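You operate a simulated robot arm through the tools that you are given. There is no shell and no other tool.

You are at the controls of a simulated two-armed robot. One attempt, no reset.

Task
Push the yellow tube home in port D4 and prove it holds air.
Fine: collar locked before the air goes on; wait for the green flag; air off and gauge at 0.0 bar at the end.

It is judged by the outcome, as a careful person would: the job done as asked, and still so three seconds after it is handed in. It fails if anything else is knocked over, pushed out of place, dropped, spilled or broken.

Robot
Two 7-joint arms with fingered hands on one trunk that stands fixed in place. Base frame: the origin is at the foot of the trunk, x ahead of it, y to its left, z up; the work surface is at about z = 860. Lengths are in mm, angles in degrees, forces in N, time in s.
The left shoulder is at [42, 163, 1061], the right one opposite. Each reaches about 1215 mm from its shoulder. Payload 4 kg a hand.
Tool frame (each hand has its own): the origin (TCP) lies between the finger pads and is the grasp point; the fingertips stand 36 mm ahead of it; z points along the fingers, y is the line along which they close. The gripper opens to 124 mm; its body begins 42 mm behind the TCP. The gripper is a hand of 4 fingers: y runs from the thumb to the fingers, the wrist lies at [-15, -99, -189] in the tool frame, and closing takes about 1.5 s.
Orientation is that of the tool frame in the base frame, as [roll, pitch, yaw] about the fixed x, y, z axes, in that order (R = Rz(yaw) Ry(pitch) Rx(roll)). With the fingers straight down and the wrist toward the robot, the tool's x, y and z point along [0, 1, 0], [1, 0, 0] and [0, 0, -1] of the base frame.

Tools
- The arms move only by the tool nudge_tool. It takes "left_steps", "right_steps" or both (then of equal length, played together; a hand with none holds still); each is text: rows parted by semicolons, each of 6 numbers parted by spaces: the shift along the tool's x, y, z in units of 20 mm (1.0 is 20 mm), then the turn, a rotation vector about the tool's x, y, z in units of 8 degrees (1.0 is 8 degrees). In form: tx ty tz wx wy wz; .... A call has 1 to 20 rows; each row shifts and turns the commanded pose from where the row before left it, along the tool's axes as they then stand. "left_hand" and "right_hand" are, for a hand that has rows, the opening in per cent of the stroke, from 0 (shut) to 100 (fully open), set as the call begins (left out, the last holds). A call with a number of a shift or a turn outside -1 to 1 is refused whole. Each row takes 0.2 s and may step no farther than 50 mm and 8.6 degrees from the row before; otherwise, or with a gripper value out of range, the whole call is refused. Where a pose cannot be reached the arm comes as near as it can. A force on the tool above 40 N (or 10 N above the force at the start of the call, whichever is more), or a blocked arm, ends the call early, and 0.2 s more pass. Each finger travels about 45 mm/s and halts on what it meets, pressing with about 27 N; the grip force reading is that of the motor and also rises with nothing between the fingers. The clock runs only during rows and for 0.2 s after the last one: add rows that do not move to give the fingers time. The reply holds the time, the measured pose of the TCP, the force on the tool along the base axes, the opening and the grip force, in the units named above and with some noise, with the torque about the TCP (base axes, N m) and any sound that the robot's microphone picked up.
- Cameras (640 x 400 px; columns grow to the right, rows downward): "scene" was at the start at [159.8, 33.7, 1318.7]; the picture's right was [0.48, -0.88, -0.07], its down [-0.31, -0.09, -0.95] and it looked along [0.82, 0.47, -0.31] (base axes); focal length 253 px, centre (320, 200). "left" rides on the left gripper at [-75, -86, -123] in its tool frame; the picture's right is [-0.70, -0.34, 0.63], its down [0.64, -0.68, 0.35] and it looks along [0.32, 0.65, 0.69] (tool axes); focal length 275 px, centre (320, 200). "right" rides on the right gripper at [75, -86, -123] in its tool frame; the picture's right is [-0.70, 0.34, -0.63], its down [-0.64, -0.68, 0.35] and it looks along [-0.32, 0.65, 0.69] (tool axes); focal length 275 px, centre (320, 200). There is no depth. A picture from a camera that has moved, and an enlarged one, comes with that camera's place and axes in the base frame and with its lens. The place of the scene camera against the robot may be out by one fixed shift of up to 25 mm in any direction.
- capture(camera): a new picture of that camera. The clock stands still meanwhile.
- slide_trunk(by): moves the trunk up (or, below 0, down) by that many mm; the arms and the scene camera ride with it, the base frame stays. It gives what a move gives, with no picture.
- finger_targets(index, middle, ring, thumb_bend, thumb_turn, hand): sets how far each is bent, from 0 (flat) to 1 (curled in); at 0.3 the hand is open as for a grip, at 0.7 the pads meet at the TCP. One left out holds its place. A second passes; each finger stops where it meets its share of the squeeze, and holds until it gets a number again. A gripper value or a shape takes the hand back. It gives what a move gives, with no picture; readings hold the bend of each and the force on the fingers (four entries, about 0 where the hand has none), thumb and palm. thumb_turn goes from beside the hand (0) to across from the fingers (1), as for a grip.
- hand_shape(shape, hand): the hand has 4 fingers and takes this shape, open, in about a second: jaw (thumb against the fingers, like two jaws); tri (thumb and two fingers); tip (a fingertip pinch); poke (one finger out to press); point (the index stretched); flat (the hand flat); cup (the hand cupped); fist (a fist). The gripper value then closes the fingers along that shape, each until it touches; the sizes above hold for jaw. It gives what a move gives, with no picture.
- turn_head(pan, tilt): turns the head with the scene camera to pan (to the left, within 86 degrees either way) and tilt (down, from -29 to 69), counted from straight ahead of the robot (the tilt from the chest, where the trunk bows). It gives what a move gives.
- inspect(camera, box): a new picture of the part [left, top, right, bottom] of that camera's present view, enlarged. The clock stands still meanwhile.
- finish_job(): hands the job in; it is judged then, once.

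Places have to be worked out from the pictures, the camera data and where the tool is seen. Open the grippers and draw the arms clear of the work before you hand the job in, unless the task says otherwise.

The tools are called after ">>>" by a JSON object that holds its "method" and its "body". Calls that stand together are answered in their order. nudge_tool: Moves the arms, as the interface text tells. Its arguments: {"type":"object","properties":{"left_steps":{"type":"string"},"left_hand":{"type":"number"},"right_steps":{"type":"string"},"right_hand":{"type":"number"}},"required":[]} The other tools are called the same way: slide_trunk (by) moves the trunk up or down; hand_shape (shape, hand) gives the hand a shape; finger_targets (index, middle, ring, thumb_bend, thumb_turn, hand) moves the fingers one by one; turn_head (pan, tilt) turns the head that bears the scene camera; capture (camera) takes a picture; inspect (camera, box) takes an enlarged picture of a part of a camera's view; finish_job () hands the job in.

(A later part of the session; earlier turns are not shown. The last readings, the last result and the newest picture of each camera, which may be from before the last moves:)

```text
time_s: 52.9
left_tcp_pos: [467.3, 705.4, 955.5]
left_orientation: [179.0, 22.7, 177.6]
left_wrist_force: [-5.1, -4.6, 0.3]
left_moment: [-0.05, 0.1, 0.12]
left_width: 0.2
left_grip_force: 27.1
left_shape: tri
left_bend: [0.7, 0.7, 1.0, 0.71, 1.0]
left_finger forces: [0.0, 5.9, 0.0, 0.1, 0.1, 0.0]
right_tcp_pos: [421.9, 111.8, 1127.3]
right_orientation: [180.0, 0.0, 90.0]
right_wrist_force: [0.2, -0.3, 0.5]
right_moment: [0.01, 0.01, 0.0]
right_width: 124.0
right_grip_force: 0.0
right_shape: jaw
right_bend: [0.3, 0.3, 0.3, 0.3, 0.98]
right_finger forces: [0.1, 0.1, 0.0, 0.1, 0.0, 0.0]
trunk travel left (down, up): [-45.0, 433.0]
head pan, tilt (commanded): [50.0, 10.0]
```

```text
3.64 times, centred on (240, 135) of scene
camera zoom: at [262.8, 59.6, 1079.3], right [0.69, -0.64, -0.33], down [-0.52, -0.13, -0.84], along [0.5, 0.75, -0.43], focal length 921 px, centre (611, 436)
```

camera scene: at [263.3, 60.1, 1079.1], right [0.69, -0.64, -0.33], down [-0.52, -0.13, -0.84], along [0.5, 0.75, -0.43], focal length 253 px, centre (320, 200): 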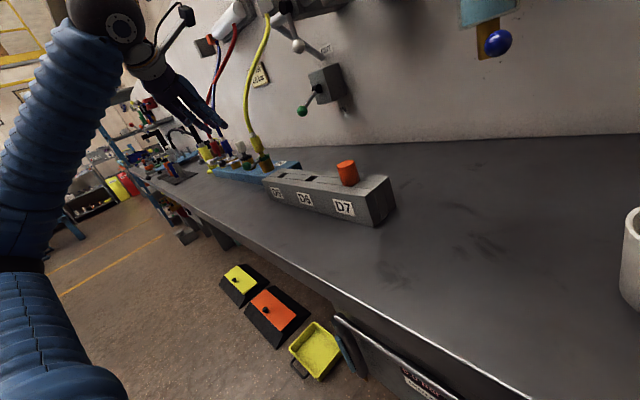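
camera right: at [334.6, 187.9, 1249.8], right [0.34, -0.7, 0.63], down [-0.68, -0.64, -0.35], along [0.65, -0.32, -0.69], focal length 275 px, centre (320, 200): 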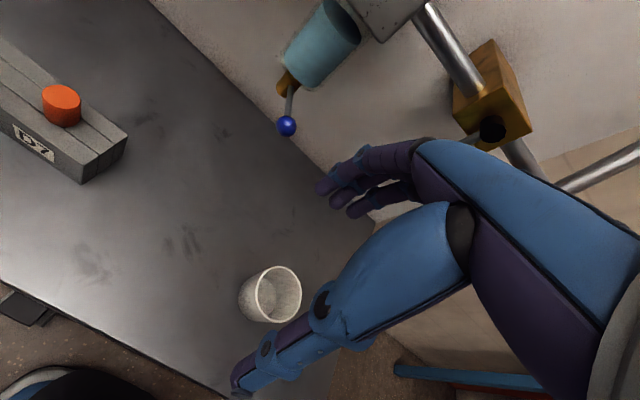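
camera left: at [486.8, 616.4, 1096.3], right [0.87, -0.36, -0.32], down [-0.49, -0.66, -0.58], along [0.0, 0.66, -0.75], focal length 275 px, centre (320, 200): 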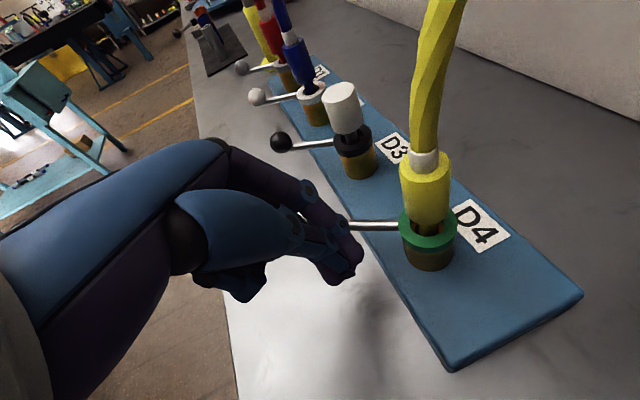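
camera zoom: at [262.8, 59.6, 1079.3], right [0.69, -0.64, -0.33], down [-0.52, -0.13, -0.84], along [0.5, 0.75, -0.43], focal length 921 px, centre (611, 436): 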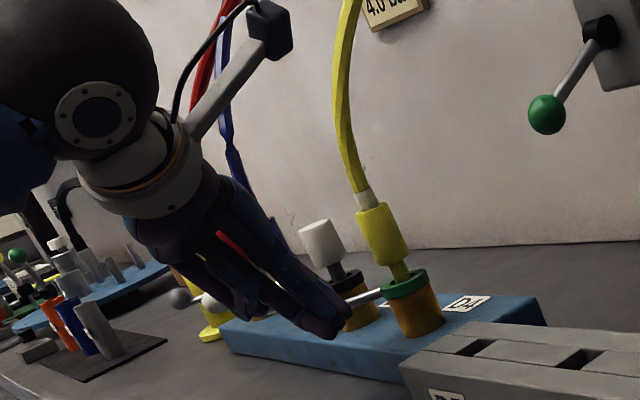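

The lever is now nearly parallel to the locked ones and the force has risen to 6 N. I push on in small steps until it meets its stop.

>>> {"method": "nudge_tool", "body": {"left_steps": "0 0.25 0 0 0 0; 0 0.25 0 0 0 0; 0 0.25 0 0 0 0; 0 0 0 0 0 0"}}

>>> {"method": "capture", "body": {"camera": "left"}}

```text
time_s: 53.9
left_tcp_pos: [467.1, 717.5, 958.8]
left_orientation: [178.8, 22.8, 177.4]
left_wrist_force: [-21.3, -32.6, 6.5]
left_moment: [-0.43, 0.3, 0.11]
left_width: 0.0
left_grip_force: 26.7
left_shape: tri
left_bend: [0.7, 0.7, 1.0, 0.7, 1.0]
left_finger forces: [12.3, 31.8, 0.0, 0.0, 0.1, 0.0]
right_tcp_pos: [419.8, 111.0, 1127.1]
right_orientation: [179.9, -0.1, 90.0]
right_wrist_force: [0.4, 0.0, -0.5]
right_moment: [-0.02, -0.01, 0.02]
right_width: 124.1
right_grip_force: 0.0
right_shape: jaw
right_bend: [0.3, 0.3, 0.3, 0.3, 0.98]
right_finger forces: [0.0, 0.0, 0.0, 0.0, 0.0, 0.1]
trunk travel left (down, up): [-45.0, 433.0]
head pan, tilt (commanded): [50.0, 10.0]
```

```text
taken
camera left: at [485.5, 628.7, 1098.8], right [0.87, -0.36, -0.32], down [-0.48, -0.65, -0.58], along [0.0, 0.66, -0.75], focal length 275 px, centre (320, 200)
```

left: 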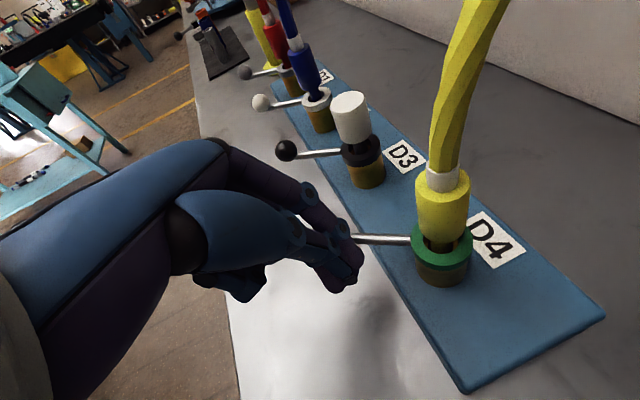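

The lever hit its stop (about 38 N) and lies parallel to D1–D3's locked levers. I back off in −y and rise clear, then verify.

>>> {"method": "nudge_tool", "body": {"left_steps": "0 -0.5 0 0 0 0; 0 -0.5 0 0 0 0; 0 -0.5 0 0 0 0; -0.386 0 -0.922 0 0 0; -0.386 0 -0.922 0 0 0; -0.386 0 -0.922 0 0 0; -0.386 0 -0.922 0 0 0; -0.386 0 -0.922 0 0 0; -0.386 0 -0.922 0 0 0"}}

>>> {"method": "capture", "body": {"camera": "left"}}

>>> {"method": "inspect", "body": {"camera": "left", "box": [240, 100, 500, 340]}}

>>> {"method": "inspect", "body": {"camera": "scene", "box": [210, 120, 290, 180]}}

```text
time_s: 55.9
left_tcp_pos: [467.9, 687.5, 1075.4]
left_orientation: [179.1, 22.6, 177.6]
left_wrist_force: [0.6, -1.4, -0.2]
left_moment: [-0.02, 0.05, 0.0]
left_width: 0.0
left_grip_force: 27.1
left_shape: tri
left_bend: [0.7, 0.7, 1.0, 0.71, 1.0]
left_finger forces: [0.0, 0.0, 0.0, 0.0, 0.1, 0.0]
right_tcp_pos: [422.2, 112.4, 1127.0]
right_orientation: [179.9, 0.0, 89.9]
right_wrist_force: [0.2, -1.2, 0.0]
right_moment: [0.0, 0.0, 0.01]
right_width: 123.8
right_grip_force: 0.1
right_shape: jaw
right_bend: [0.3, 0.3, 0.3, 0.3, 0.98]
right_finger forces: [0.0, 0.1, 0.0, 0.0, 0.0, 0.0]
trunk travel left (down, up): [-45.0, 433.0]
head pan, tilt (commanded): [50.0, 10.0]
```

```text
taken
camera left: at [486.5, 598.3, 1214.8], right [0.87, -0.36, -0.32], down [-0.49, -0.66, -0.58], along [0.0, 0.66, -0.75], focal length 275 px, centre (320, 200)
```

left: 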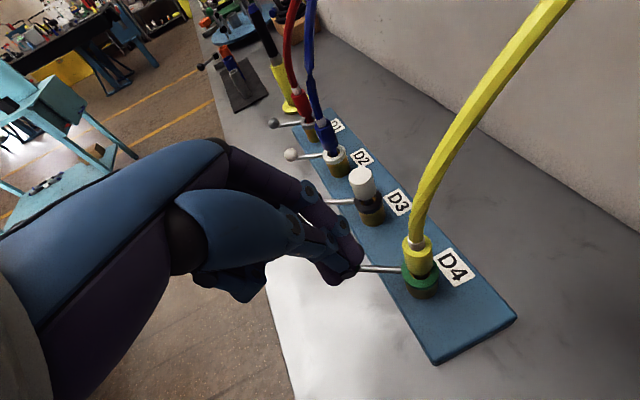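

```text
1.67 times, centred on (370, 220) of left
camera zoom: at [486.5, 598.3, 1214.8], right [0.87, -0.36, -0.32], down [-0.49, -0.66, -0.58], along [0.0, 0.66, -0.75], focal length 459 px, centre (237, 167)
```

zoom: 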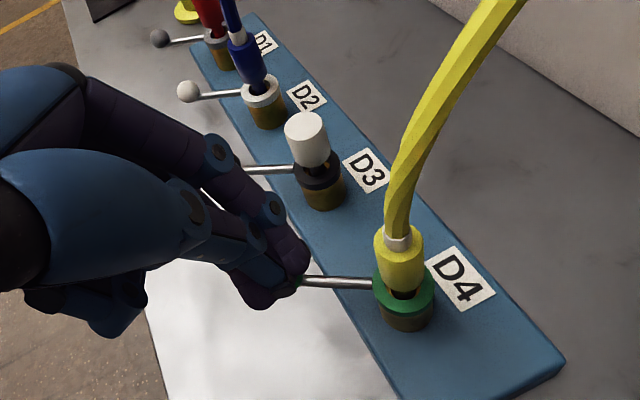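

```text
6.67 times, centred on (250, 150) of scene
camera zoom: at [263.1, 60.0, 1079.2], right [0.69, -0.64, -0.33], down [-0.52, -0.13, -0.84], along [0.5, 0.75, -0.43], focal length 1689 px, centre (787, 533)
```

zoom: 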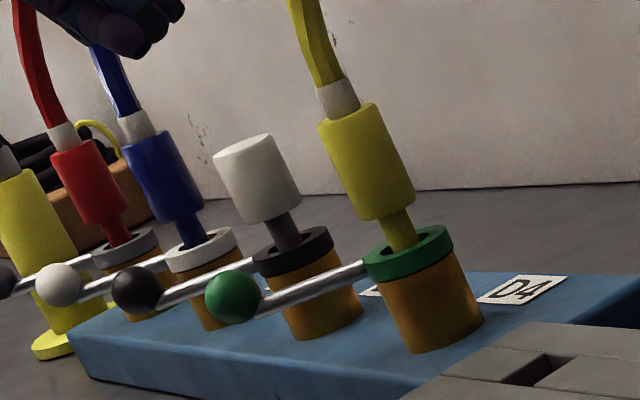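

D4's collar is locked (lever parallel with the others) and the plug is home. Now for the air: I raise the trunk back up so the head sees the panel from its first viewpoint.

>>> {"method": "slide_trunk", "body": {"by": 180}}

>>> {"method": "turn_head", "body": {"pan": 35, "tilt": 10}}

>>> {"method": "capture", "body": {"camera": "scene"}}

>>> {"method": "capture", "body": {"camera": "left"}}

>>> {"method": "capture", "body": {"camera": "right"}}

```text
time_s: 57.9
left_tcp_pos: [468.8, 688.5, 1254.9]
left_orientation: [179.1, 22.6, 177.6]
left_wrist_force: [0.2, 0.2, -0.9]
left_moment: [0.04, -0.01, -0.01]
left_width: 0.1
left_grip_force: 26.5
left_shape: tri
left_bend: [0.7, 0.7, 1.0, 0.71, 1.0]
left_finger forces: [0.1, 0.1, 0.0, 0.0, 0.1, 0.0]
right_tcp_pos: [424.4, 113.4, 1305.5]
right_orientation: [-179.8, 0.0, 90.0]
right_wrist_force: [-0.6, 0.8, -0.2]
right_moment: [-0.01, 0.02, 0.01]
right_width: 123.9
right_grip_force: 0.1
right_shape: jaw
right_bend: [0.3, 0.3, 0.3, 0.3, 0.98]
right_finger forces: [0.0, 0.0, 0.1, 0.0, 0.0, 0.0]
trunk travel left (down, up): [-225.0, 253.0]
head pan, tilt (commanded): [50.0, 10.0]
```

```text
time_s: 58.6
left_tcp_pos: [468.5, 688.2, 1255.9]
left_orientation: [179.1, 22.7, 177.5]
left_wrist_force: [0.3, 0.4, 0.2]
left_moment: [0.0, -0.02, 0.04]
left_width: 0.1
left_grip_force: 27.2
left_shape: tri
left_bend: [0.7, 0.7, 1.0, 0.71, 1.0]
left_finger forces: [0.0, 0.1, 0.0, 0.0, 0.0, 0.1]
right_tcp_pos: [422.2, 113.3, 1307.2]
right_orientation: [-180.0, 0.0, 89.9]
right_wrist_force: [-0.3, 0.1, -0.5]
right_moment: [0.0, 0.01, -0.03]
right_width: 123.9
right_grip_force: 0.2
right_shape: jaw
right_bend: [0.3, 0.3, 0.3, 0.3, 0.98]
right_finger forces: [0.0, 0.0, 0.0, 0.0, 0.0, 0.0]
trunk travel left (down, up): [-225.0, 253.0]
head pan, tilt (commanded): [35.0, 10.0]
```

```text
taken
camera scene: at [154.5, 42.4, 1320.3], right [0.57, -0.82, -0.09], down [-0.29, -0.1, -0.95], along [0.77, 0.57, -0.3], focal length 253 px, centre (320, 200)
```

scene: 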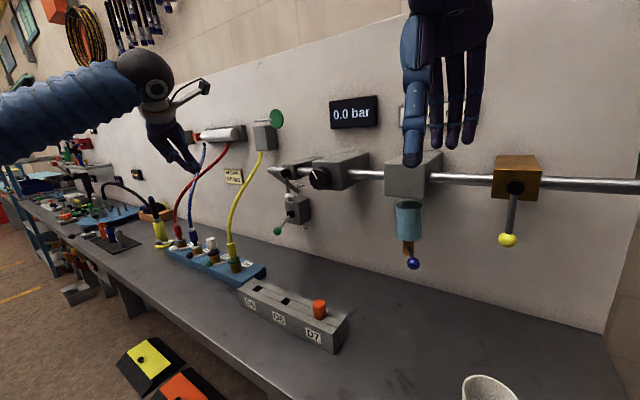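

```text
taken
camera left: at [486.6, 599.8, 1395.1], right [0.87, -0.36, -0.32], down [-0.49, -0.66, -0.58], along [0.0, 0.66, -0.75], focal length 275 px, centre (320, 200)
```

left: 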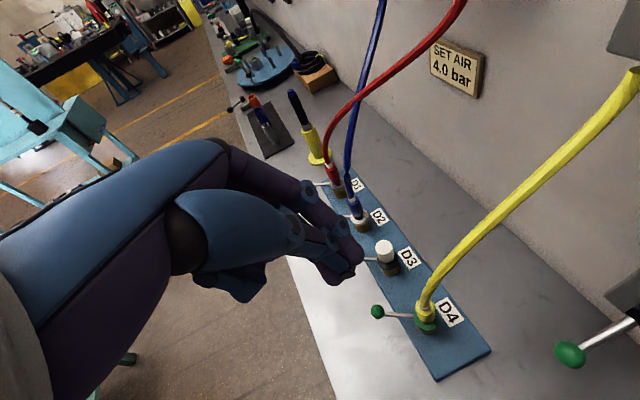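

```text
taken
camera right: at [335.9, 188.1, 1428.8], right [0.34, -0.7, 0.63], down [-0.68, -0.64, -0.35], along [0.65, -0.32, -0.69], focal length 275 px, centre (320, 200)
```

right: 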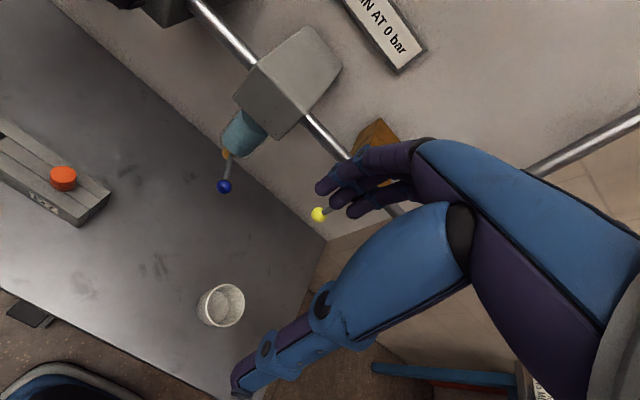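

>>> {"method": "inspect", "body": {"camera": "scene", "box": [255, 140, 375, 250]}}

>>> {"method": "inspect", "body": {"camera": "scene", "box": [270, 150, 320, 200]}}

>>> {"method": "inspect", "body": {"camera": "scene", "box": [265, 185, 315, 240]}}

>>> {"method": "inspect", "body": {"camera": "scene", "box": [470, 140, 560, 260]}}

```text
3.64 times, centred on (315, 195) of scene
camera zoom: at [154.5, 42.4, 1320.3], right [0.57, -0.82, -0.09], down [-0.29, -0.1, -0.95], along [0.77, 0.57, -0.3], focal length 921 px, centre (338, 218)
```

zoom: 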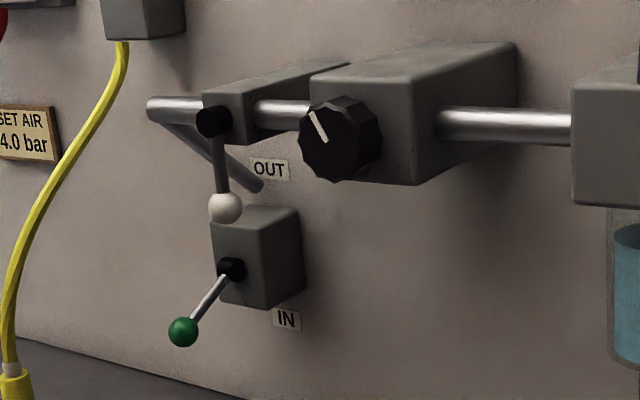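

```text
8.00 times, centred on (295, 175) of scene
camera zoom: at [154.5, 42.4, 1320.3], right [0.57, -0.82, -0.09], down [-0.29, -0.1, -0.95], along [0.77, 0.57, -0.3], focal length 2027 px, centre (520, 400)
```

zoom: 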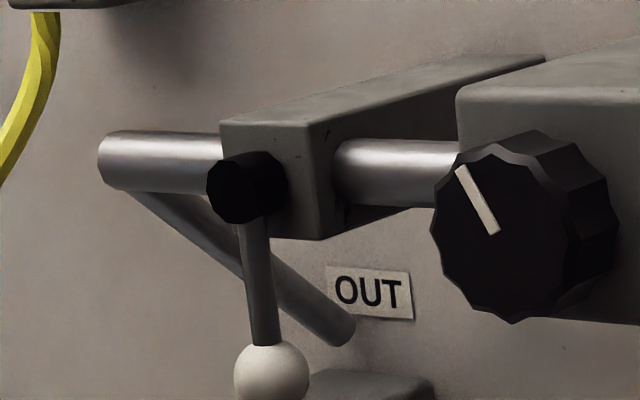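

```text
7.27 times, centred on (290, 212) of scene
camera zoom: at [154.5, 42.4, 1320.3], right [0.57, -0.82, -0.09], down [-0.29, -0.1, -0.95], along [0.77, 0.57, -0.3], focal length 1842 px, centre (538, 109)
```

zoom: 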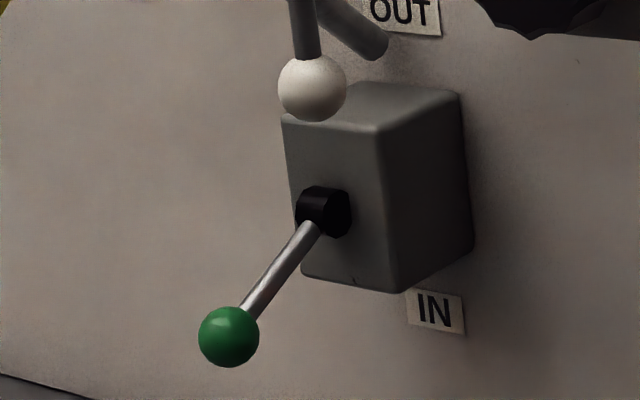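

```text
3.33 times, centred on (515, 200) of scene
camera zoom: at [154.5, 42.4, 1320.3], right [0.57, -0.82, -0.09], down [-0.29, -0.1, -0.95], along [0.77, 0.57, -0.3], focal length 844 px, centre (-330, 200)
```

zoom: 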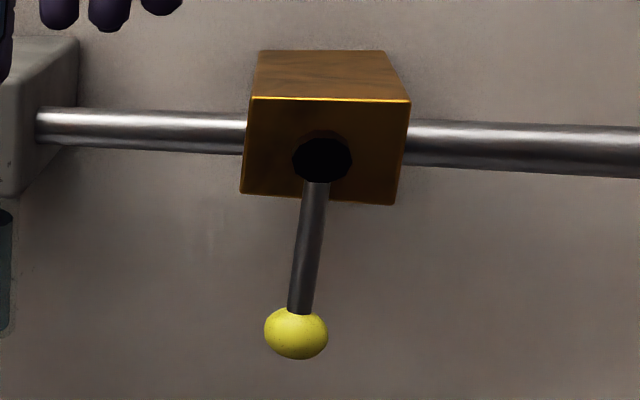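

Now I read the panel better: the "OUT/IN" labels belong to the green lever that drives the wall cylinder on the red and blue tubes, so I leave it alone. The yellow lever on the brass valve is the main supply, hanging across the pipe (closed), ball at about (610, 35, 1107), hub at (612, 35, 1195). I turn the right hand to point its fingers forward at the panel.

>>> {"method": "nudge_tool", "body": {"right_steps": "0 0 0 -0.577 0.577 0.577; 0 0 0 -0.577 0.577 0.577; 0 0 0 -0.577 0.577 0.577; 0 0 0 -0.577 0.577 0.577; 0 0 0 -0.577 0.577 0.577; 0 0 0 -0.577 0.577 0.577; 0 0 0 -0.577 0.577 0.577; 0 0 0 -0.577 0.577 0.577; 0 0 0 -0.577 0.577 0.577; 0 0 0 -0.577 0.577 0.577; 0 0 0 -0.577 0.577 0.577; 0 0 0 -0.577 0.577 0.577; 0 0 0 -0.577 0.577 0.577; 0 0 0 -0.577 0.577 0.577; 0 0 0 -0.577 0.577 0.577"}}

>>> {"method": "capture", "body": {"camera": "right"}}

>>> {"method": "capture", "body": {"camera": "scene"}}

```text
time_s: 61.9
left_tcp_pos: [468.2, 689.6, 1252.8]
left_orientation: [179.1, 22.6, 177.5]
left_wrist_force: [0.4, -0.1, 0.5]
left_moment: [-0.05, 0.02, 0.01]
left_width: 0.0
left_grip_force: 27.0
left_shape: tri
left_bend: [0.7, 0.7, 1.0, 0.71, 1.0]
left_finger forces: [0.0, 0.0, 0.0, 0.0, 0.1, 0.1]
right_tcp_pos: [453.6, 115.2, 1290.4]
right_orientation: [-107.2, -89.7, -72.7]
right_wrist_force: [0.7, 0.8, 0.0]
right_moment: [-0.02, -0.01, 0.0]
right_width: 123.8
right_grip_force: 0.1
right_shape: jaw
right_bend: [0.3, 0.3, 0.3, 0.3, 0.98]
right_finger forces: [0.1, 0.0, 0.0, 0.0, 0.1, 0.1]
right hand out of reach, approached as far as the arm can: row 14, 15
trunk travel left (down, up): [-225.0, 253.0]
head pan, tilt (commanded): [35.0, 10.0]
```

```text
taken
camera right: at [330.1, 199.9, 1365.3], right [-0.63, -0.34, -0.7], down [0.34, 0.68, -0.64], along [0.69, -0.65, -0.32], focal length 275 px, centre (320, 200)
```

right: 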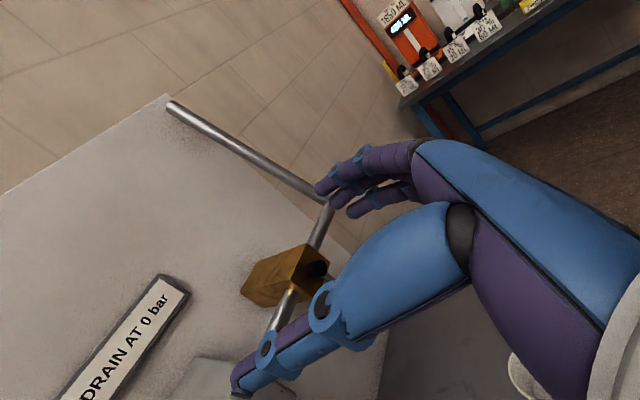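

```text
taken
camera scene: at [155.5, 43.6, 1319.9], right [0.57, -0.82, -0.09], down [-0.29, -0.1, -0.95], along [0.77, 0.56, -0.3], focal length 253 px, centre (320, 200)
```

scene: 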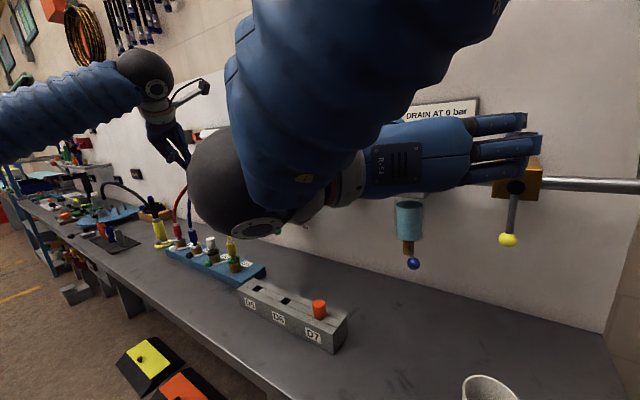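

The open lever on the similar unit under the bench points downstream (toward its filter), so here the lever should swing left (+y). I close the right hand to a compact tri pinch and bring it down to lever height on the lever's right side.

>>> {"method": "hand_shape", "body": {"hand": "right", "shape": "tri"}}

>>> {"method": "nudge_tool", "body": {"right_steps": "-0.915 0.635 0.53 0 0 0; -0.915 0.635 0.53 0 0 0; -0.915 0.635 0.53 0 0 0; -0.915 0.635 0.53 0 0 0; -0.915 0.635 0.53 0 0 0; -0.915 0.635 0.53 0 0 0; -0.915 0.635 0.53 0 0 0; -0.915 0.635 0.53 0 0 0; -0.915 0.635 0.53 0 0 0; -0.915 0.635 0.53 0 0 0", "right_hand": 0}}

>>> {"method": "capture", "body": {"camera": "right"}}

>>> {"method": "turn_head", "body": {"pan": 5, "tilt": 10}}

>>> {"method": "capture", "body": {"camera": "scene"}}

```text
time_s: 62.8
left_tcp_pos: [468.4, 688.7, 1254.5]
left_orientation: [179.0, 22.7, 177.5]
left_wrist_force: [-0.6, 0.0, 0.0]
left_moment: [0.0, 0.0, 0.02]
left_width: 0.1
left_grip_force: 27.0
left_shape: tri
left_bend: [0.7, 0.7, 1.0, 0.71, 1.0]
left_finger forces: [0.0, 0.0, 0.0, 0.0, 0.0, 0.0]
right_tcp_pos: [452.3, 114.8, 1292.0]
right_orientation: [-161.0, -89.7, -18.7]
right_wrist_force: [-0.2, 0.3, -0.4]
right_moment: [-0.03, 0.0, 0.01]
right_width: 123.5
right_grip_force: 0.0
right_shape: tri
right_bend: [0.3, 0.3, 0.99, 0.3, 0.98]
right_finger forces: [0.0, 0.1, 0.0, 0.0, 0.1, 0.0]
trunk travel left (down, up): [-225.0, 253.0]
head pan, tilt (commanded): [35.0, 10.0]
```

```text
time_s: 65.0
left_tcp_pos: [468.6, 688.2, 1254.8]
left_orientation: [179.0, 22.6, 177.6]
left_wrist_force: [0.9, -0.4, 0.2]
left_moment: [0.03, -0.02, -0.01]
left_width: 0.0
left_grip_force: 27.1
left_shape: tri
left_bend: [0.7, 0.7, 1.0, 0.71, 1.0]
left_finger forces: [0.0, 0.1, 0.0, 0.0, 0.0, 0.0]
right_tcp_pos: [558.9, -12.7, 1106.3]
right_orientation: [-164.0, -89.9, -16.0]
right_wrist_force: [0.2, 0.6, -1.0]
right_moment: [-0.05, -0.03, -0.04]
right_width: 0.2
right_grip_force: 27.1
right_shape: tri
right_bend: [0.7, 0.7, 1.0, 0.71, 1.0]
right_finger forces: [0.1, 0.0, 0.0, 0.0, 0.1, 0.0]
trunk travel left (down, up): [-225.0, 253.0]
head pan, tilt (commanded): [35.0, 10.0]
```

```text
taken
camera right: at [435.4, 72.1, 1181.4], right [-0.63, -0.34, -0.7], down [0.35, 0.68, -0.64], along [0.69, -0.65, -0.32], focal length 275 px, centre (320, 200)
```

right: 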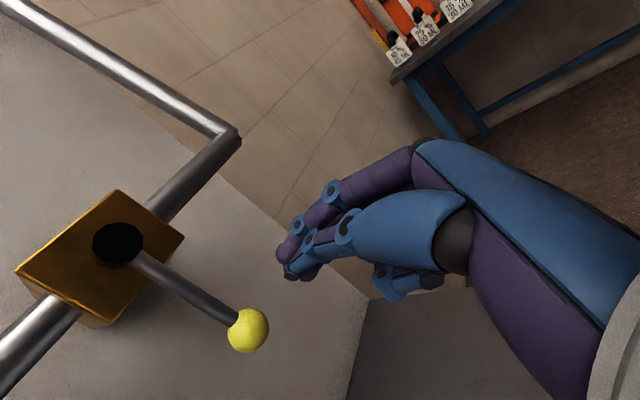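

```text
time_s: 65.9
left_tcp_pos: [468.4, 689.7, 1253.4]
left_orientation: [179.0, 22.6, 177.5]
left_wrist_force: [0.4, -0.4, 0.4]
left_moment: [-0.01, 0.01, 0.0]
left_width: 0.0
left_grip_force: 27.0
left_shape: tri
left_bend: [0.7, 0.7, 1.0, 0.71, 1.0]
left_finger forces: [0.0, 0.0, 0.1, 0.0, 0.1, 0.0]
right_tcp_pos: [558.0, -12.1, 1108.2]
right_orientation: [-40.4, -90.0, -139.6]
right_wrist_force: [0.6, -0.4, -0.2]
right_moment: [0.01, 0.01, 0.01]
right_width: 0.1
right_grip_force: 26.6
right_shape: tri
right_bend: [0.7, 0.7, 1.0, 0.71, 1.0]
right_finger forces: [0.0, 0.0, 0.0, 0.1, 0.0, 0.0]
trunk travel left (down, up): [-225.0, 253.0]
head pan, tilt (commanded): [5.0, 10.0]
```

```text
taken
camera scene: at [170.9, -2.7, 1317.8], right [0.09, -1.0, -0.01], down [-0.32, -0.02, -0.95], along [0.94, 0.09, -0.32], focal length 253 px, centre (320, 200)
```

scene: 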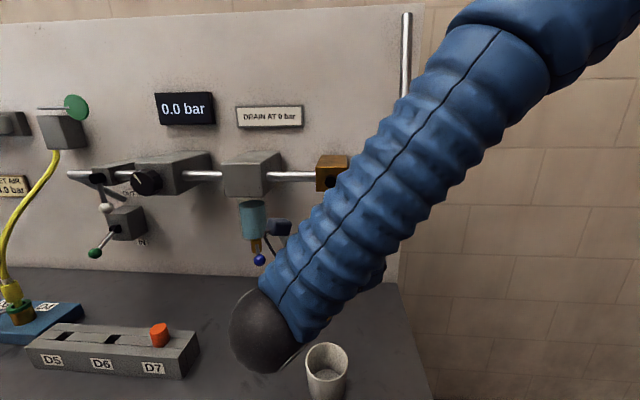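

The right pinch is placed just right of the lever with tips at about x = 591. I move forward 30 mm beside the lever and push gently about 15–20° to see if it turns that way.

>>> {"method": "nudge_tool", "body": {"right_steps": "0.3 0 0.75 0 0 0; 0.3 0 0.75 0 0 0; 0 -0.7 0 0 0 0; -0.1 -0.5 0 0 0 0; -0.1 -0.5 0 0 0 0; 0 0 0 0 0 0"}}

>>> {"method": "capture", "body": {"camera": "right"}}

>>> {"method": "inspect", "body": {"camera": "scene", "box": [130, 80, 330, 220]}}

```text
time_s: 67.3
left_tcp_pos: [467.7, 687.7, 1255.1]
left_orientation: [179.0, 22.7, 177.5]
left_wrist_force: [-0.3, 0.1, 1.0]
left_moment: [-0.01, 0.0, 0.02]
left_width: 0.3
left_grip_force: 27.1
left_shape: tri
left_bend: [0.7, 0.7, 1.0, 0.71, 1.0]
left_finger forces: [0.0, 0.0, 0.1, 0.1, 0.0, 0.0]
right_tcp_pos: [588.8, 21.1, 1116.6]
right_orientation: [-177.1, -90.0, -3.0]
right_wrist_force: [0.4, -0.4, 0.5]
right_moment: [-0.01, 0.04, 0.01]
right_width: 0.0
right_grip_force: 27.3
right_shape: tri
right_bend: [0.7, 0.7, 1.0, 0.71, 1.0]
right_finger forces: [0.0, 0.0, 0.0, 0.1, 0.1, 0.1]
trunk travel left (down, up): [-225.0, 253.0]
head pan, tilt (commanded): [5.0, 10.0]
```

```text
taken
camera right: at [465.9, 106.7, 1190.9], right [-0.63, -0.34, -0.7], down [0.35, 0.68, -0.64], along [0.69, -0.65, -0.32], focal length 275 px, centre (320, 200)
```

right: 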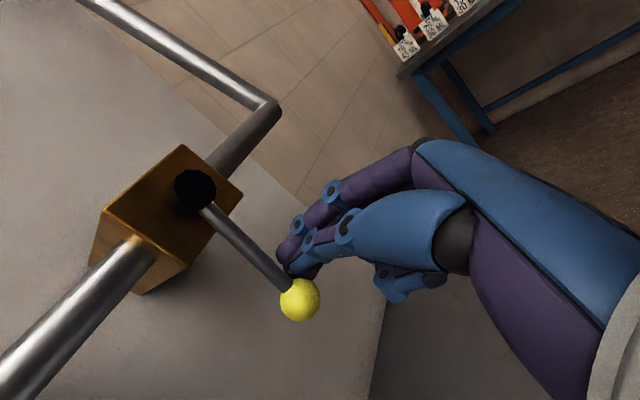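

```text
2.86 times, centred on (230, 150) of scene
camera zoom: at [170.9, -3.3, 1317.7], right [0.09, -1.0, -0.01], down [-0.32, -0.02, -0.95], along [0.94, 0.09, -0.32], focal length 724 px, centre (577, 343)
```

zoom: 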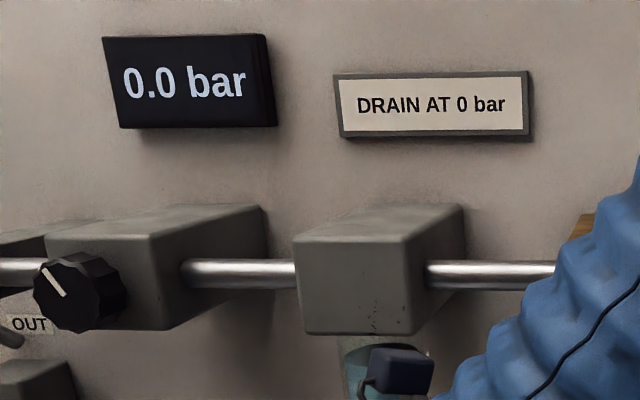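

The lever is swinging left with almost no force (ball moved +12 mm). I follow its arc to about 60° and watch the gauge.

>>> {"method": "nudge_tool", "body": {"right_steps": "0.02 -0.5 0 0 0 0; 0.02 -0.5 0 0 0 0; 0.155 -0.5 0 0 0 0; 0.155 -0.5 0 0 0 0; 0.278 -0.445 0 0 0 0; 0.278 -0.445 0 0 0 0"}}

>>> {"method": "capture", "body": {"camera": "right"}}

>>> {"method": "inspect", "body": {"camera": "scene", "box": [130, 80, 330, 220]}}

```text
time_s: 68.7
left_tcp_pos: [468.5, 689.0, 1255.2]
left_orientation: [179.1, 22.7, 177.6]
left_wrist_force: [0.7, -0.2, -0.6]
left_moment: [0.03, -0.02, -0.03]
left_width: 0.0
left_grip_force: 27.1
left_shape: tri
left_bend: [0.7, 0.7, 1.0, 0.71, 1.0]
left_finger forces: [0.0, 0.0, 0.0, 0.0, 0.1, 0.0]
right_tcp_pos: [587.8, 78.0, 1134.5]
right_orientation: [151.5, -90.0, 28.5]
right_wrist_force: [0.3, -2.0, -0.7]
right_moment: [0.0, -0.01, -0.05]
right_width: 0.0
right_grip_force: 27.3
right_shape: tri
right_bend: [0.7, 0.7, 1.0, 0.71, 1.0]
right_finger forces: [0.0, 0.0, 0.0, 0.1, 0.0, 0.1]
trunk travel left (down, up): [-225.0, 253.0]
head pan, tilt (commanded): [5.0, 10.0]
```

```text
taken
camera right: at [465.1, 164.3, 1208.8], right [-0.63, -0.34, -0.7], down [0.35, 0.68, -0.64], along [0.69, -0.65, -0.32], focal length 275 px, centre (320, 200)
```

right: 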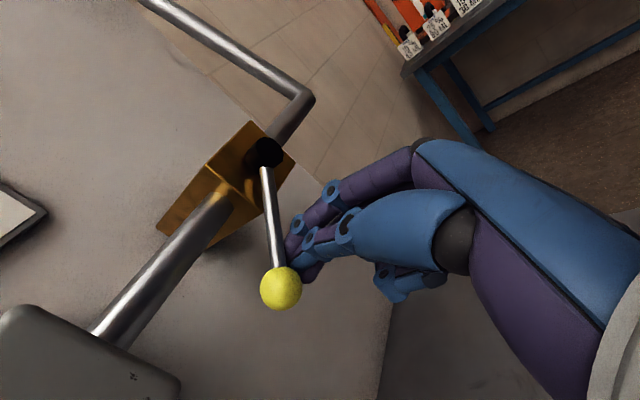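

```text
2.86 times, centred on (230, 150) of scene
camera zoom: at [170.9, -2.9, 1317.8], right [0.09, -1.0, -0.01], down [-0.32, -0.02, -0.95], along [0.94, 0.09, -0.32], focal length 724 px, centre (577, 343)
```

zoom: 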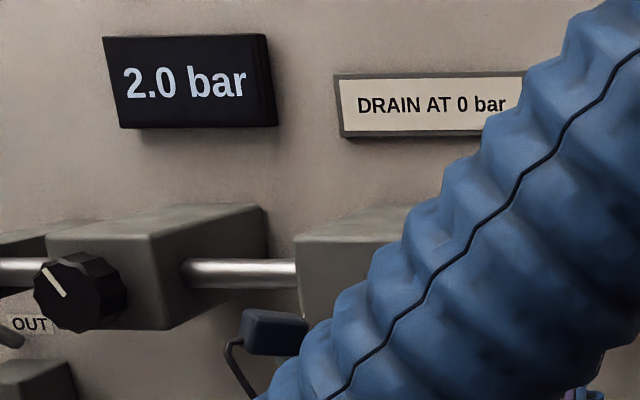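

The gauge has come up to 2.0 bar, so this is the air supply. I complete the lever's turn toward in-line with the pipe.

>>> {"method": "nudge_tool", "body": {"right_steps": "0.383 -0.355 0 0 0 0; 0.383 -0.355 0 0 0 0; 0.46 -0.245 0 0 0 0; 0.46 -0.245 0 0 0 0; 0 0 0 0 0 0"}}

>>> {"method": "capture", "body": {"camera": "right"}}

>>> {"method": "capture", "body": {"camera": "scene"}}

```text
time_s: 69.9
left_tcp_pos: [469.2, 688.5, 1254.8]
left_orientation: [179.1, 22.8, 177.5]
left_wrist_force: [-0.1, 0.1, -0.5]
left_moment: [0.02, 0.0, 0.03]
left_width: 0.0
left_grip_force: 26.5
left_shape: tri
left_bend: [0.7, 0.7, 1.0, 0.71, 1.0]
left_finger forces: [0.0, 0.1, 0.0, 0.0, 0.0, 0.0]
right_tcp_pos: [588.6, 103.4, 1166.9]
right_orientation: [-178.5, -89.9, -1.5]
right_wrist_force: [-0.8, -0.4, -0.5]
right_moment: [0.04, 0.01, -0.03]
right_width: 0.0
right_grip_force: 26.9
right_shape: tri
right_bend: [0.7, 0.7, 1.0, 0.71, 1.0]
right_finger forces: [0.0, 0.1, 0.1, 0.1, 0.0, 0.0]
trunk travel left (down, up): [-225.0, 253.0]
head pan, tilt (commanded): [5.0, 10.0]
```

```text
taken
camera right: at [466.2, 188.7, 1242.1], right [-0.63, -0.34, -0.7], down [0.35, 0.68, -0.64], along [0.69, -0.65, -0.32], focal length 275 px, centre (320, 200)
```

right: 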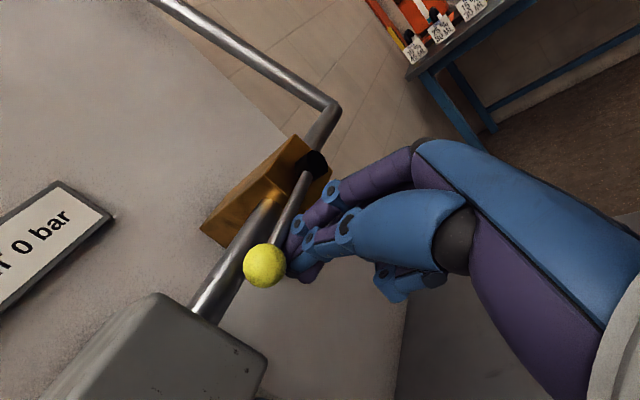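

```text
taken
camera scene: at [170.9, -2.8, 1317.8], right [0.09, -1.0, -0.01], down [-0.32, -0.02, -0.95], along [0.94, 0.09, -0.32], focal length 253 px, centre (320, 200)
```

scene: 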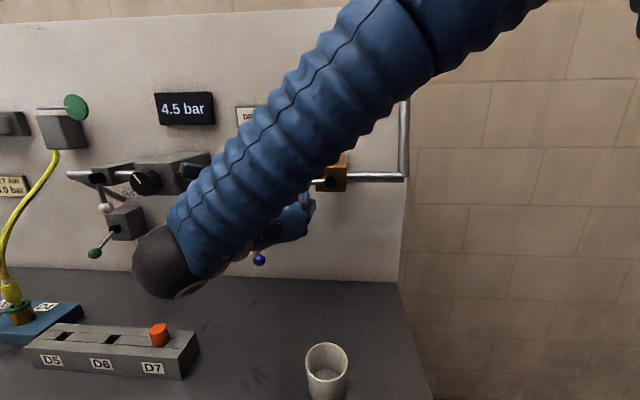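

The gauge shows 4.5 bar and may still be rising. I draw the right hand back from the lever and check the gauge, white valve and flag.

>>> {"method": "nudge_tool", "body": {"right_steps": "-0.5 0 -0.2 0 0 0; -0.2 0 -1 0 0 0; 0 0 -1 0 0 0; 0 0 -1 0 0 0"}}

>>> {"method": "inspect", "body": {"camera": "scene", "box": [0, 70, 260, 270]}}

>>> {"method": "capture", "body": {"camera": "right"}}

```text
time_s: 70.9
left_tcp_pos: [467.4, 689.4, 1256.0]
left_orientation: [179.0, 22.7, 177.4]
left_wrist_force: [0.7, 0.0, 0.6]
left_moment: [-0.01, 0.0, 0.01]
left_width: 0.0
left_grip_force: 27.2
left_shape: tri
left_bend: [0.7, 0.7, 1.0, 0.71, 1.0]
left_finger forces: [0.0, 0.0, 0.0, 0.0, 0.0, 0.1]
right_tcp_pos: [522.4, 101.6, 1152.9]
right_orientation: [43.0, -89.9, 137.0]
right_wrist_force: [0.0, -0.4, -0.5]
right_moment: [0.03, 0.04, 0.01]
right_width: 0.0
right_grip_force: 26.9
right_shape: tri
right_bend: [0.7, 0.7, 1.0, 0.71, 1.0]
right_finger forces: [0.0, 0.0, 0.0, 0.1, 0.1, 0.0]
trunk travel left (down, up): [-225.0, 253.0]
head pan, tilt (commanded): [5.0, 10.0]
```

```text
2.00 times, centred on (130, 170) of scene
camera zoom: at [170.1, -2.7, 1317.9], right [0.09, -1.0, -0.01], down [-0.32, -0.02, -0.95], along [0.94, 0.09, -0.32], focal length 507 px, centre (700, 260)
```

zoom: 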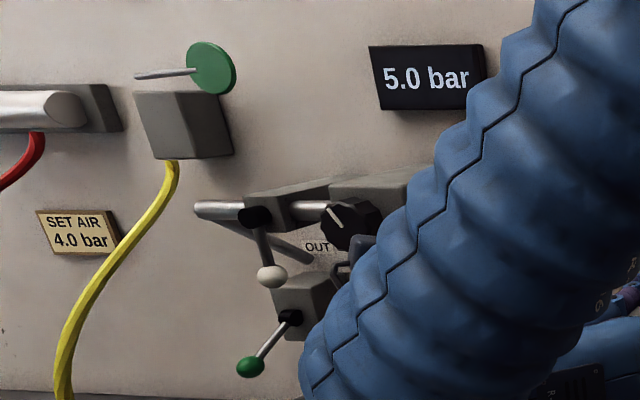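

```text
taken
camera right: at [400.4, 187.9, 1228.1], right [-0.63, -0.34, -0.7], down [0.35, 0.68, -0.64], along [0.69, -0.65, -0.32], focal length 275 px, centre (320, 200)
```

right: 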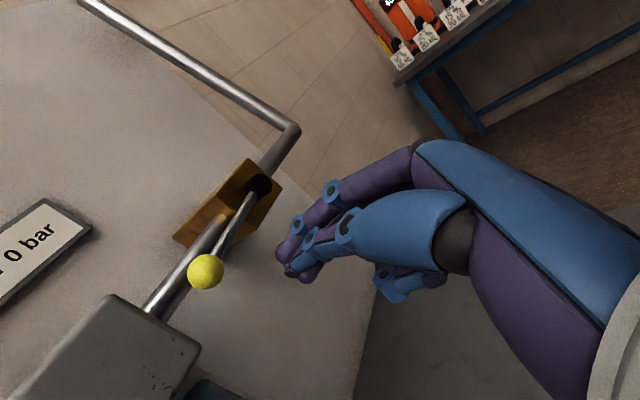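

The supply is on with the gauge at 5.0 bar, above the 4.0 bar set-point on the plate, and the downstream white valve is still closed with the flag unchanged. I bring the right hand in front of the regulator knob at about (581, 382, 1197) to set 4.0 bar.

>>> {"method": "nudge_tool", "body": {"right_steps": "0.147 -0.933 -0.173 0 0 0; 0.147 -0.933 -0.173 0 0 0; 0.147 -0.933 -0.173 0 0 0; 0.147 -0.933 -0.173 0 0 0; 0.147 -0.933 -0.173 0 0 0; 0.147 -0.933 -0.173 0 0 0; 0.147 -0.933 -0.173 0 0 0; 0.147 -0.933 -0.173 0 0 0; 0.147 -0.933 -0.173 0 0 0; 0.147 -0.933 -0.173 0 0 0; 0.147 -0.933 -0.173 0 0 0; 0.147 -0.933 -0.173 0 0 0; 0.147 -0.933 -0.173 0 0 0; 0.147 -0.933 -0.173 0 0 0; 0.147 -0.933 -0.173 0 0 0", "right_hand": 70}}

>>> {"method": "capture", "body": {"camera": "right"}}

>>> {"method": "turn_head", "body": {"pan": 30, "tilt": 5}}

>>> {"method": "capture", "body": {"camera": "scene"}}

```text
time_s: 74.3
left_tcp_pos: [467.4, 688.0, 1256.3]
left_orientation: [179.0, 22.8, 177.5]
left_wrist_force: [0.6, 0.1, -0.3]
left_moment: [-0.02, -0.01, 0.0]
left_width: 0.2
left_grip_force: 27.5
left_shape: tri
left_bend: [0.7, 0.7, 1.0, 0.71, 1.0]
left_finger forces: [0.1, 0.0, 0.0, 0.0, 0.1, 0.1]
right_tcp_pos: [523.6, 255.4, 1284.2]
right_orientation: [-101.0, -83.9, -81.8]
right_wrist_force: [-0.1, -0.7, 0.4]
right_moment: [-0.04, 0.02, 0.04]
right_width: 86.8
right_grip_force: 0.0
right_shape: tri
right_bend: [0.35, 0.38, 0.99, 0.5, 0.99]
right_finger forces: [0.0, 0.1, 0.0, 0.0, 0.0, 0.1]
right hand out of reach, approached as far as the arm can: row 10, 11, 12, 13, 14, 15
trunk travel left (down, up): [-225.0, 253.0]
head pan, tilt (commanded): [5.0, 10.0]
stopped in row 15 (right hand): the arm was blocked; the commanded pose is now the measured one
```

```text
taken
camera right: at [406.3, 338.8, 1369.3], right [-0.66, -0.23, -0.71], down [0.37, 0.73, -0.58], along [0.65, -0.65, -0.4], focal length 275 px, centre (320, 200)
```

right: 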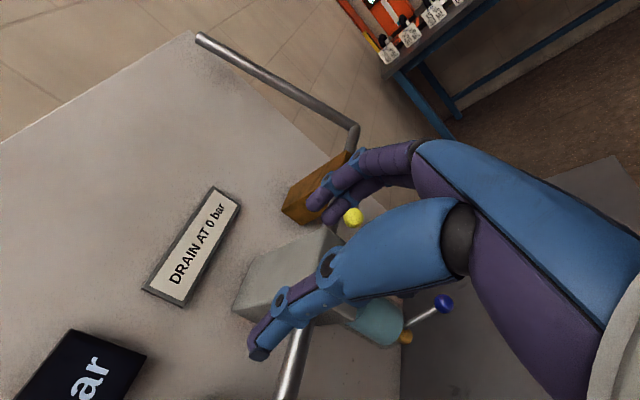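

```text
time_s: 75.2
left_tcp_pos: [467.8, 688.2, 1255.3]
left_orientation: [179.0, 22.7, 177.5]
left_wrist_force: [0.3, 0.1, -0.5]
left_moment: [0.04, 0.03, 0.0]
left_width: 0.0
left_grip_force: 26.9
left_shape: tri
left_bend: [0.7, 0.7, 1.0, 0.71, 1.0]
left_finger forces: [0.0, 0.0, 0.0, 0.0, 0.1, 0.0]
right_tcp_pos: [523.8, 256.1, 1283.7]
right_orientation: [-103.2, -84.0, -79.8]
right_wrist_force: [-0.6, -0.5, -0.8]
right_moment: [0.03, -0.02, -0.03]
right_width: 86.6
right_grip_force: 0.0
right_shape: tri
right_bend: [0.35, 0.38, 0.99, 0.5, 0.99]
right_finger forces: [0.0, 0.0, 0.0, 0.0, 0.0, 0.0]
trunk travel left (down, up): [-225.0, 253.0]
head pan, tilt (commanded): [30.0, 5.0]
```

```text
taken
camera scene: at [159.2, 35.0, 1327.7], right [0.49, -0.87, -0.08], down [-0.23, -0.04, -0.97], along [0.84, 0.5, -0.22], focal length 253 px, centre (320, 200)
```

scene: 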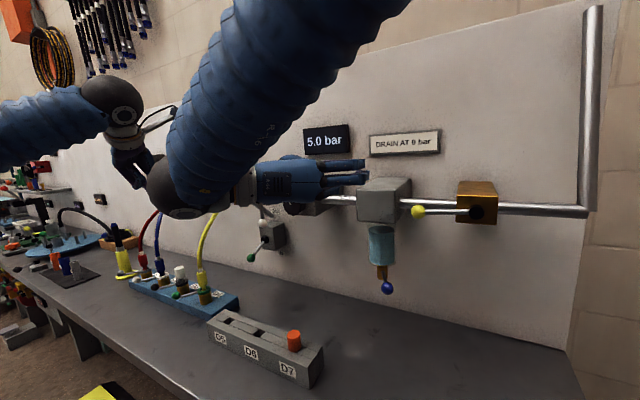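

The right arm ran out of reach in that hand-up pose. I back it off to the right and turn the hand palm-down (thumb below), which suits reaching across to the knob.

>>> {"method": "nudge_tool", "body": {"right_steps": "-0.467 0.833 -0.387 0 0 0; -0.467 0.833 -0.387 0 0 0; -0.467 0.833 -0.387 0 0 0; -0.467 0.833 -0.387 0 0 0; -0.467 0.833 -0.387 0 0 0; 0 0 0 0.015 0.035 -0.998; 0 0 0 0.015 0.035 -0.998; 0 0 0 0.015 0.035 -0.998; 0 0 0 0.015 0.035 -0.998; 0 0 0 0.015 0.035 -0.998; 0 0 0 0.015 0.035 -0.998; 0 0 0 0.015 0.035 -0.998; 0 0 0 0.015 0.035 -0.998; 0 0 0 0.015 0.035 -0.998; 0 0 0 0.015 0.035 -0.998; 0 0 0 0.015 0.035 -0.998; 0 0 0 0.015 0.035 -0.998"}}

>>> {"method": "capture", "body": {"camera": "right"}}

>>> {"method": "capture", "body": {"camera": "scene"}}

```text
time_s: 78.8
left_tcp_pos: [468.7, 688.0, 1255.7]
left_orientation: [179.0, 22.7, 177.5]
left_wrist_force: [-0.4, 0.0, 0.5]
left_moment: [-0.04, 0.06, -0.03]
left_width: 0.0
left_grip_force: 26.9
left_shape: tri
left_bend: [0.7, 0.7, 1.0, 0.71, 1.0]
left_finger forces: [0.0, 0.1, 0.0, 0.1, 0.0, 0.0]
right_tcp_pos: [527.4, 184.4, 1210.0]
right_orientation: [90.0, 0.4, 90.1]
right_wrist_force: [-0.2, 0.2, 0.6]
right_moment: [-0.01, 0.01, 0.0]
right_width: 87.1
right_grip_force: 0.0
right_shape: tri
right_bend: [0.35, 0.38, 0.99, 0.5, 0.99]
right_finger forces: [0.1, 0.0, 0.0, 0.1, 0.1, 0.1]
right hand out of reach, approached as far as the arm can: row 9, 10, 11, 12, 13
trunk travel left (down, up): [-225.0, 253.0]
head pan, tilt (commanded): [30.0, 5.0]
```

```text
taken
camera right: at [403.6, 257.8, 1123.6], right [-0.63, -0.69, 0.34], down [0.35, -0.65, -0.68], along [0.69, -0.31, 0.65], focal length 275 px, centre (320, 200)
```

right: 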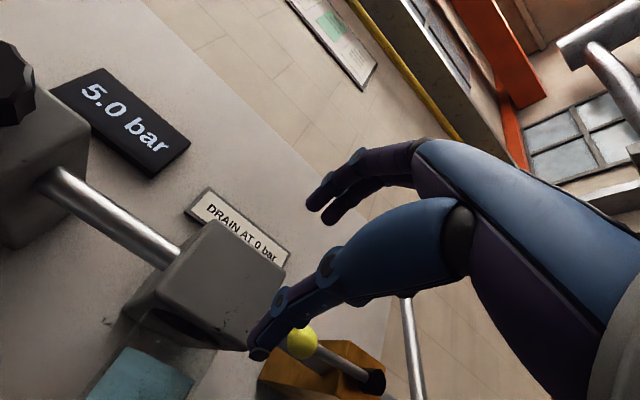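

```text
taken
camera scene: at [159.2, 34.9, 1327.7], right [0.49, -0.87, -0.08], down [-0.23, -0.04, -0.97], along [0.84, 0.5, -0.22], focal length 253 px, centre (320, 200)
```

scene: 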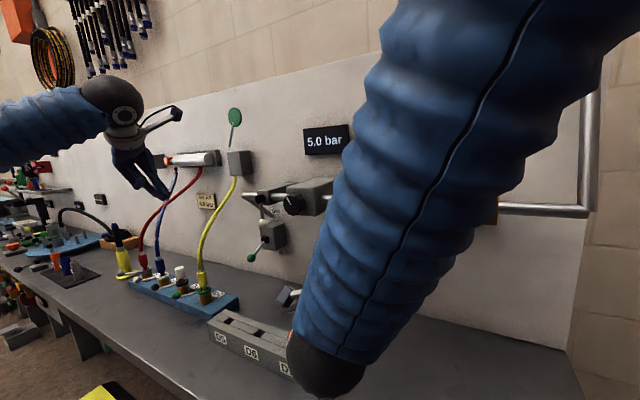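

The flag has changed: the green disc now stands up on its rod above the box. I zoom in to confirm it along with the gauge and D4.

>>> {"method": "inspect", "body": {"camera": "scene", "box": [190, 90, 350, 220]}}

>>> {"method": "inspect", "body": {"camera": "scene", "box": [120, 220, 260, 320]}}

```text
3.08 times, centred on (270, 155) of scene
camera zoom: at [159.2, 34.9, 1327.7], right [0.49, -0.87, -0.08], down [-0.23, -0.04, -0.97], along [0.84, 0.5, -0.22], focal length 780 px, centre (474, 338)
```

zoom: 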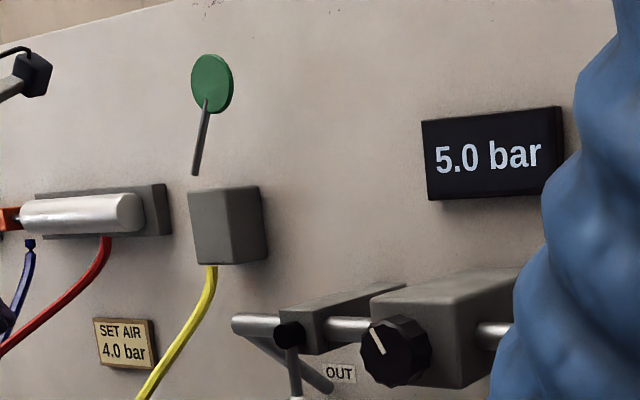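

```text
4.00 times, centred on (190, 270) of scene
camera zoom: at [159.2, 34.9, 1327.7], right [0.49, -0.87, -0.08], down [-0.23, -0.04, -0.97], along [0.84, 0.5, -0.22], focal length 1013 px, centre (840, -80)
```

zoom: 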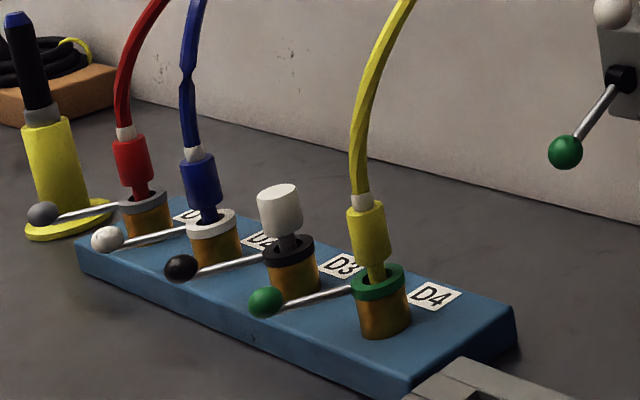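

The green flag is up with the line at 5.0 bar, so D4 holds air; I leave the regulator as it is. Now air off: I turn the right hand back to its earlier hand-up pose with a closed pinch, and move it above the yellow lever.

>>> {"method": "nudge_tool", "body": {"right_steps": "0 0 0 0 0 1; 0 0 0 0 0 1; 0 0 0 0 0 1; 0 0 0 0 0 1; 0 0 0 0 0 1; 0 0 0 0 0 1; 0 0 0 0 0 1; 0 0 0 0 0 1; 0 0 0 0 0 1; 0 0 0 0 0 1; 0 0 0 0 0 1; 0 0 0 0 0 0.25; 0.4375 0.9875 0 0 0 0; 0.4375 0.9875 0 0 0 0; 0.4375 0.9875 0 0 0 0; 0.4375 0.9875 0 0 0 0", "right_hand": 0}}

>>> {"method": "capture", "body": {"camera": "right"}}

>>> {"method": "capture", "body": {"camera": "scene"}}

```text
time_s: 82.2
left_tcp_pos: [467.2, 688.1, 1255.4]
left_orientation: [179.0, 22.8, 177.5]
left_wrist_force: [0.0, 0.0, -0.3]
left_moment: [0.01, 0.01, -0.05]
left_width: 0.0
left_grip_force: 27.3
left_shape: tri
left_bend: [0.7, 0.7, 1.0, 0.71, 1.0]
left_finger forces: [0.1, 0.0, 0.0, 0.1, 0.0, 0.0]
right_tcp_pos: [524.2, 102.2, 1249.2]
right_orientation: [21.2, -89.9, 158.8]
right_wrist_force: [-0.2, -0.4, 0.3]
right_moment: [0.03, -0.01, 0.04]
right_width: 0.0
right_grip_force: 27.2
right_shape: tri
right_bend: [0.7, 0.7, 1.0, 0.71, 1.0]
right_finger forces: [0.0, 0.0, 0.0, 0.1, 0.0, 0.0]
trunk travel left (down, up): [-225.0, 253.0]
head pan, tilt (commanded): [30.0, 5.0]
```

```text
taken
camera right: at [401.5, 187.9, 1323.4], right [-0.63, -0.34, -0.7], down [0.35, 0.68, -0.65], along [0.69, -0.65, -0.31], focal length 275 px, centre (320, 200)
```

right: 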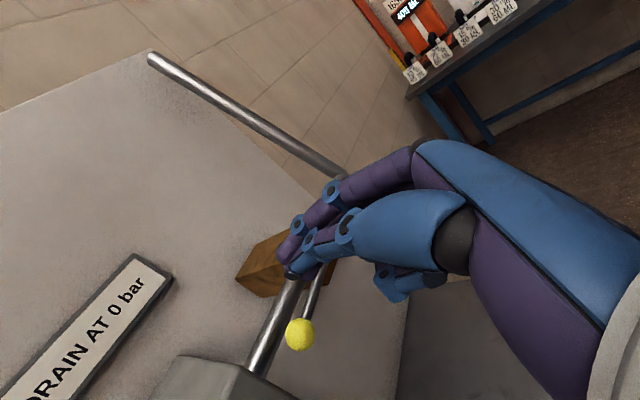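

```text
taken
camera scene: at [158.8, 34.3, 1327.8], right [0.49, -0.87, -0.08], down [-0.23, -0.04, -0.97], along [0.84, 0.5, -0.22], focal length 253 px, centre (320, 200)
```

scene: 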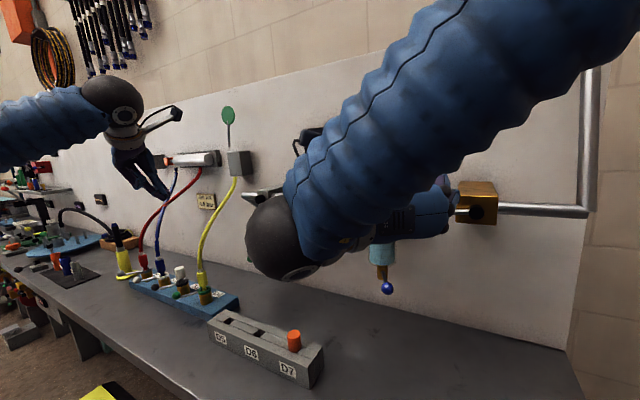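

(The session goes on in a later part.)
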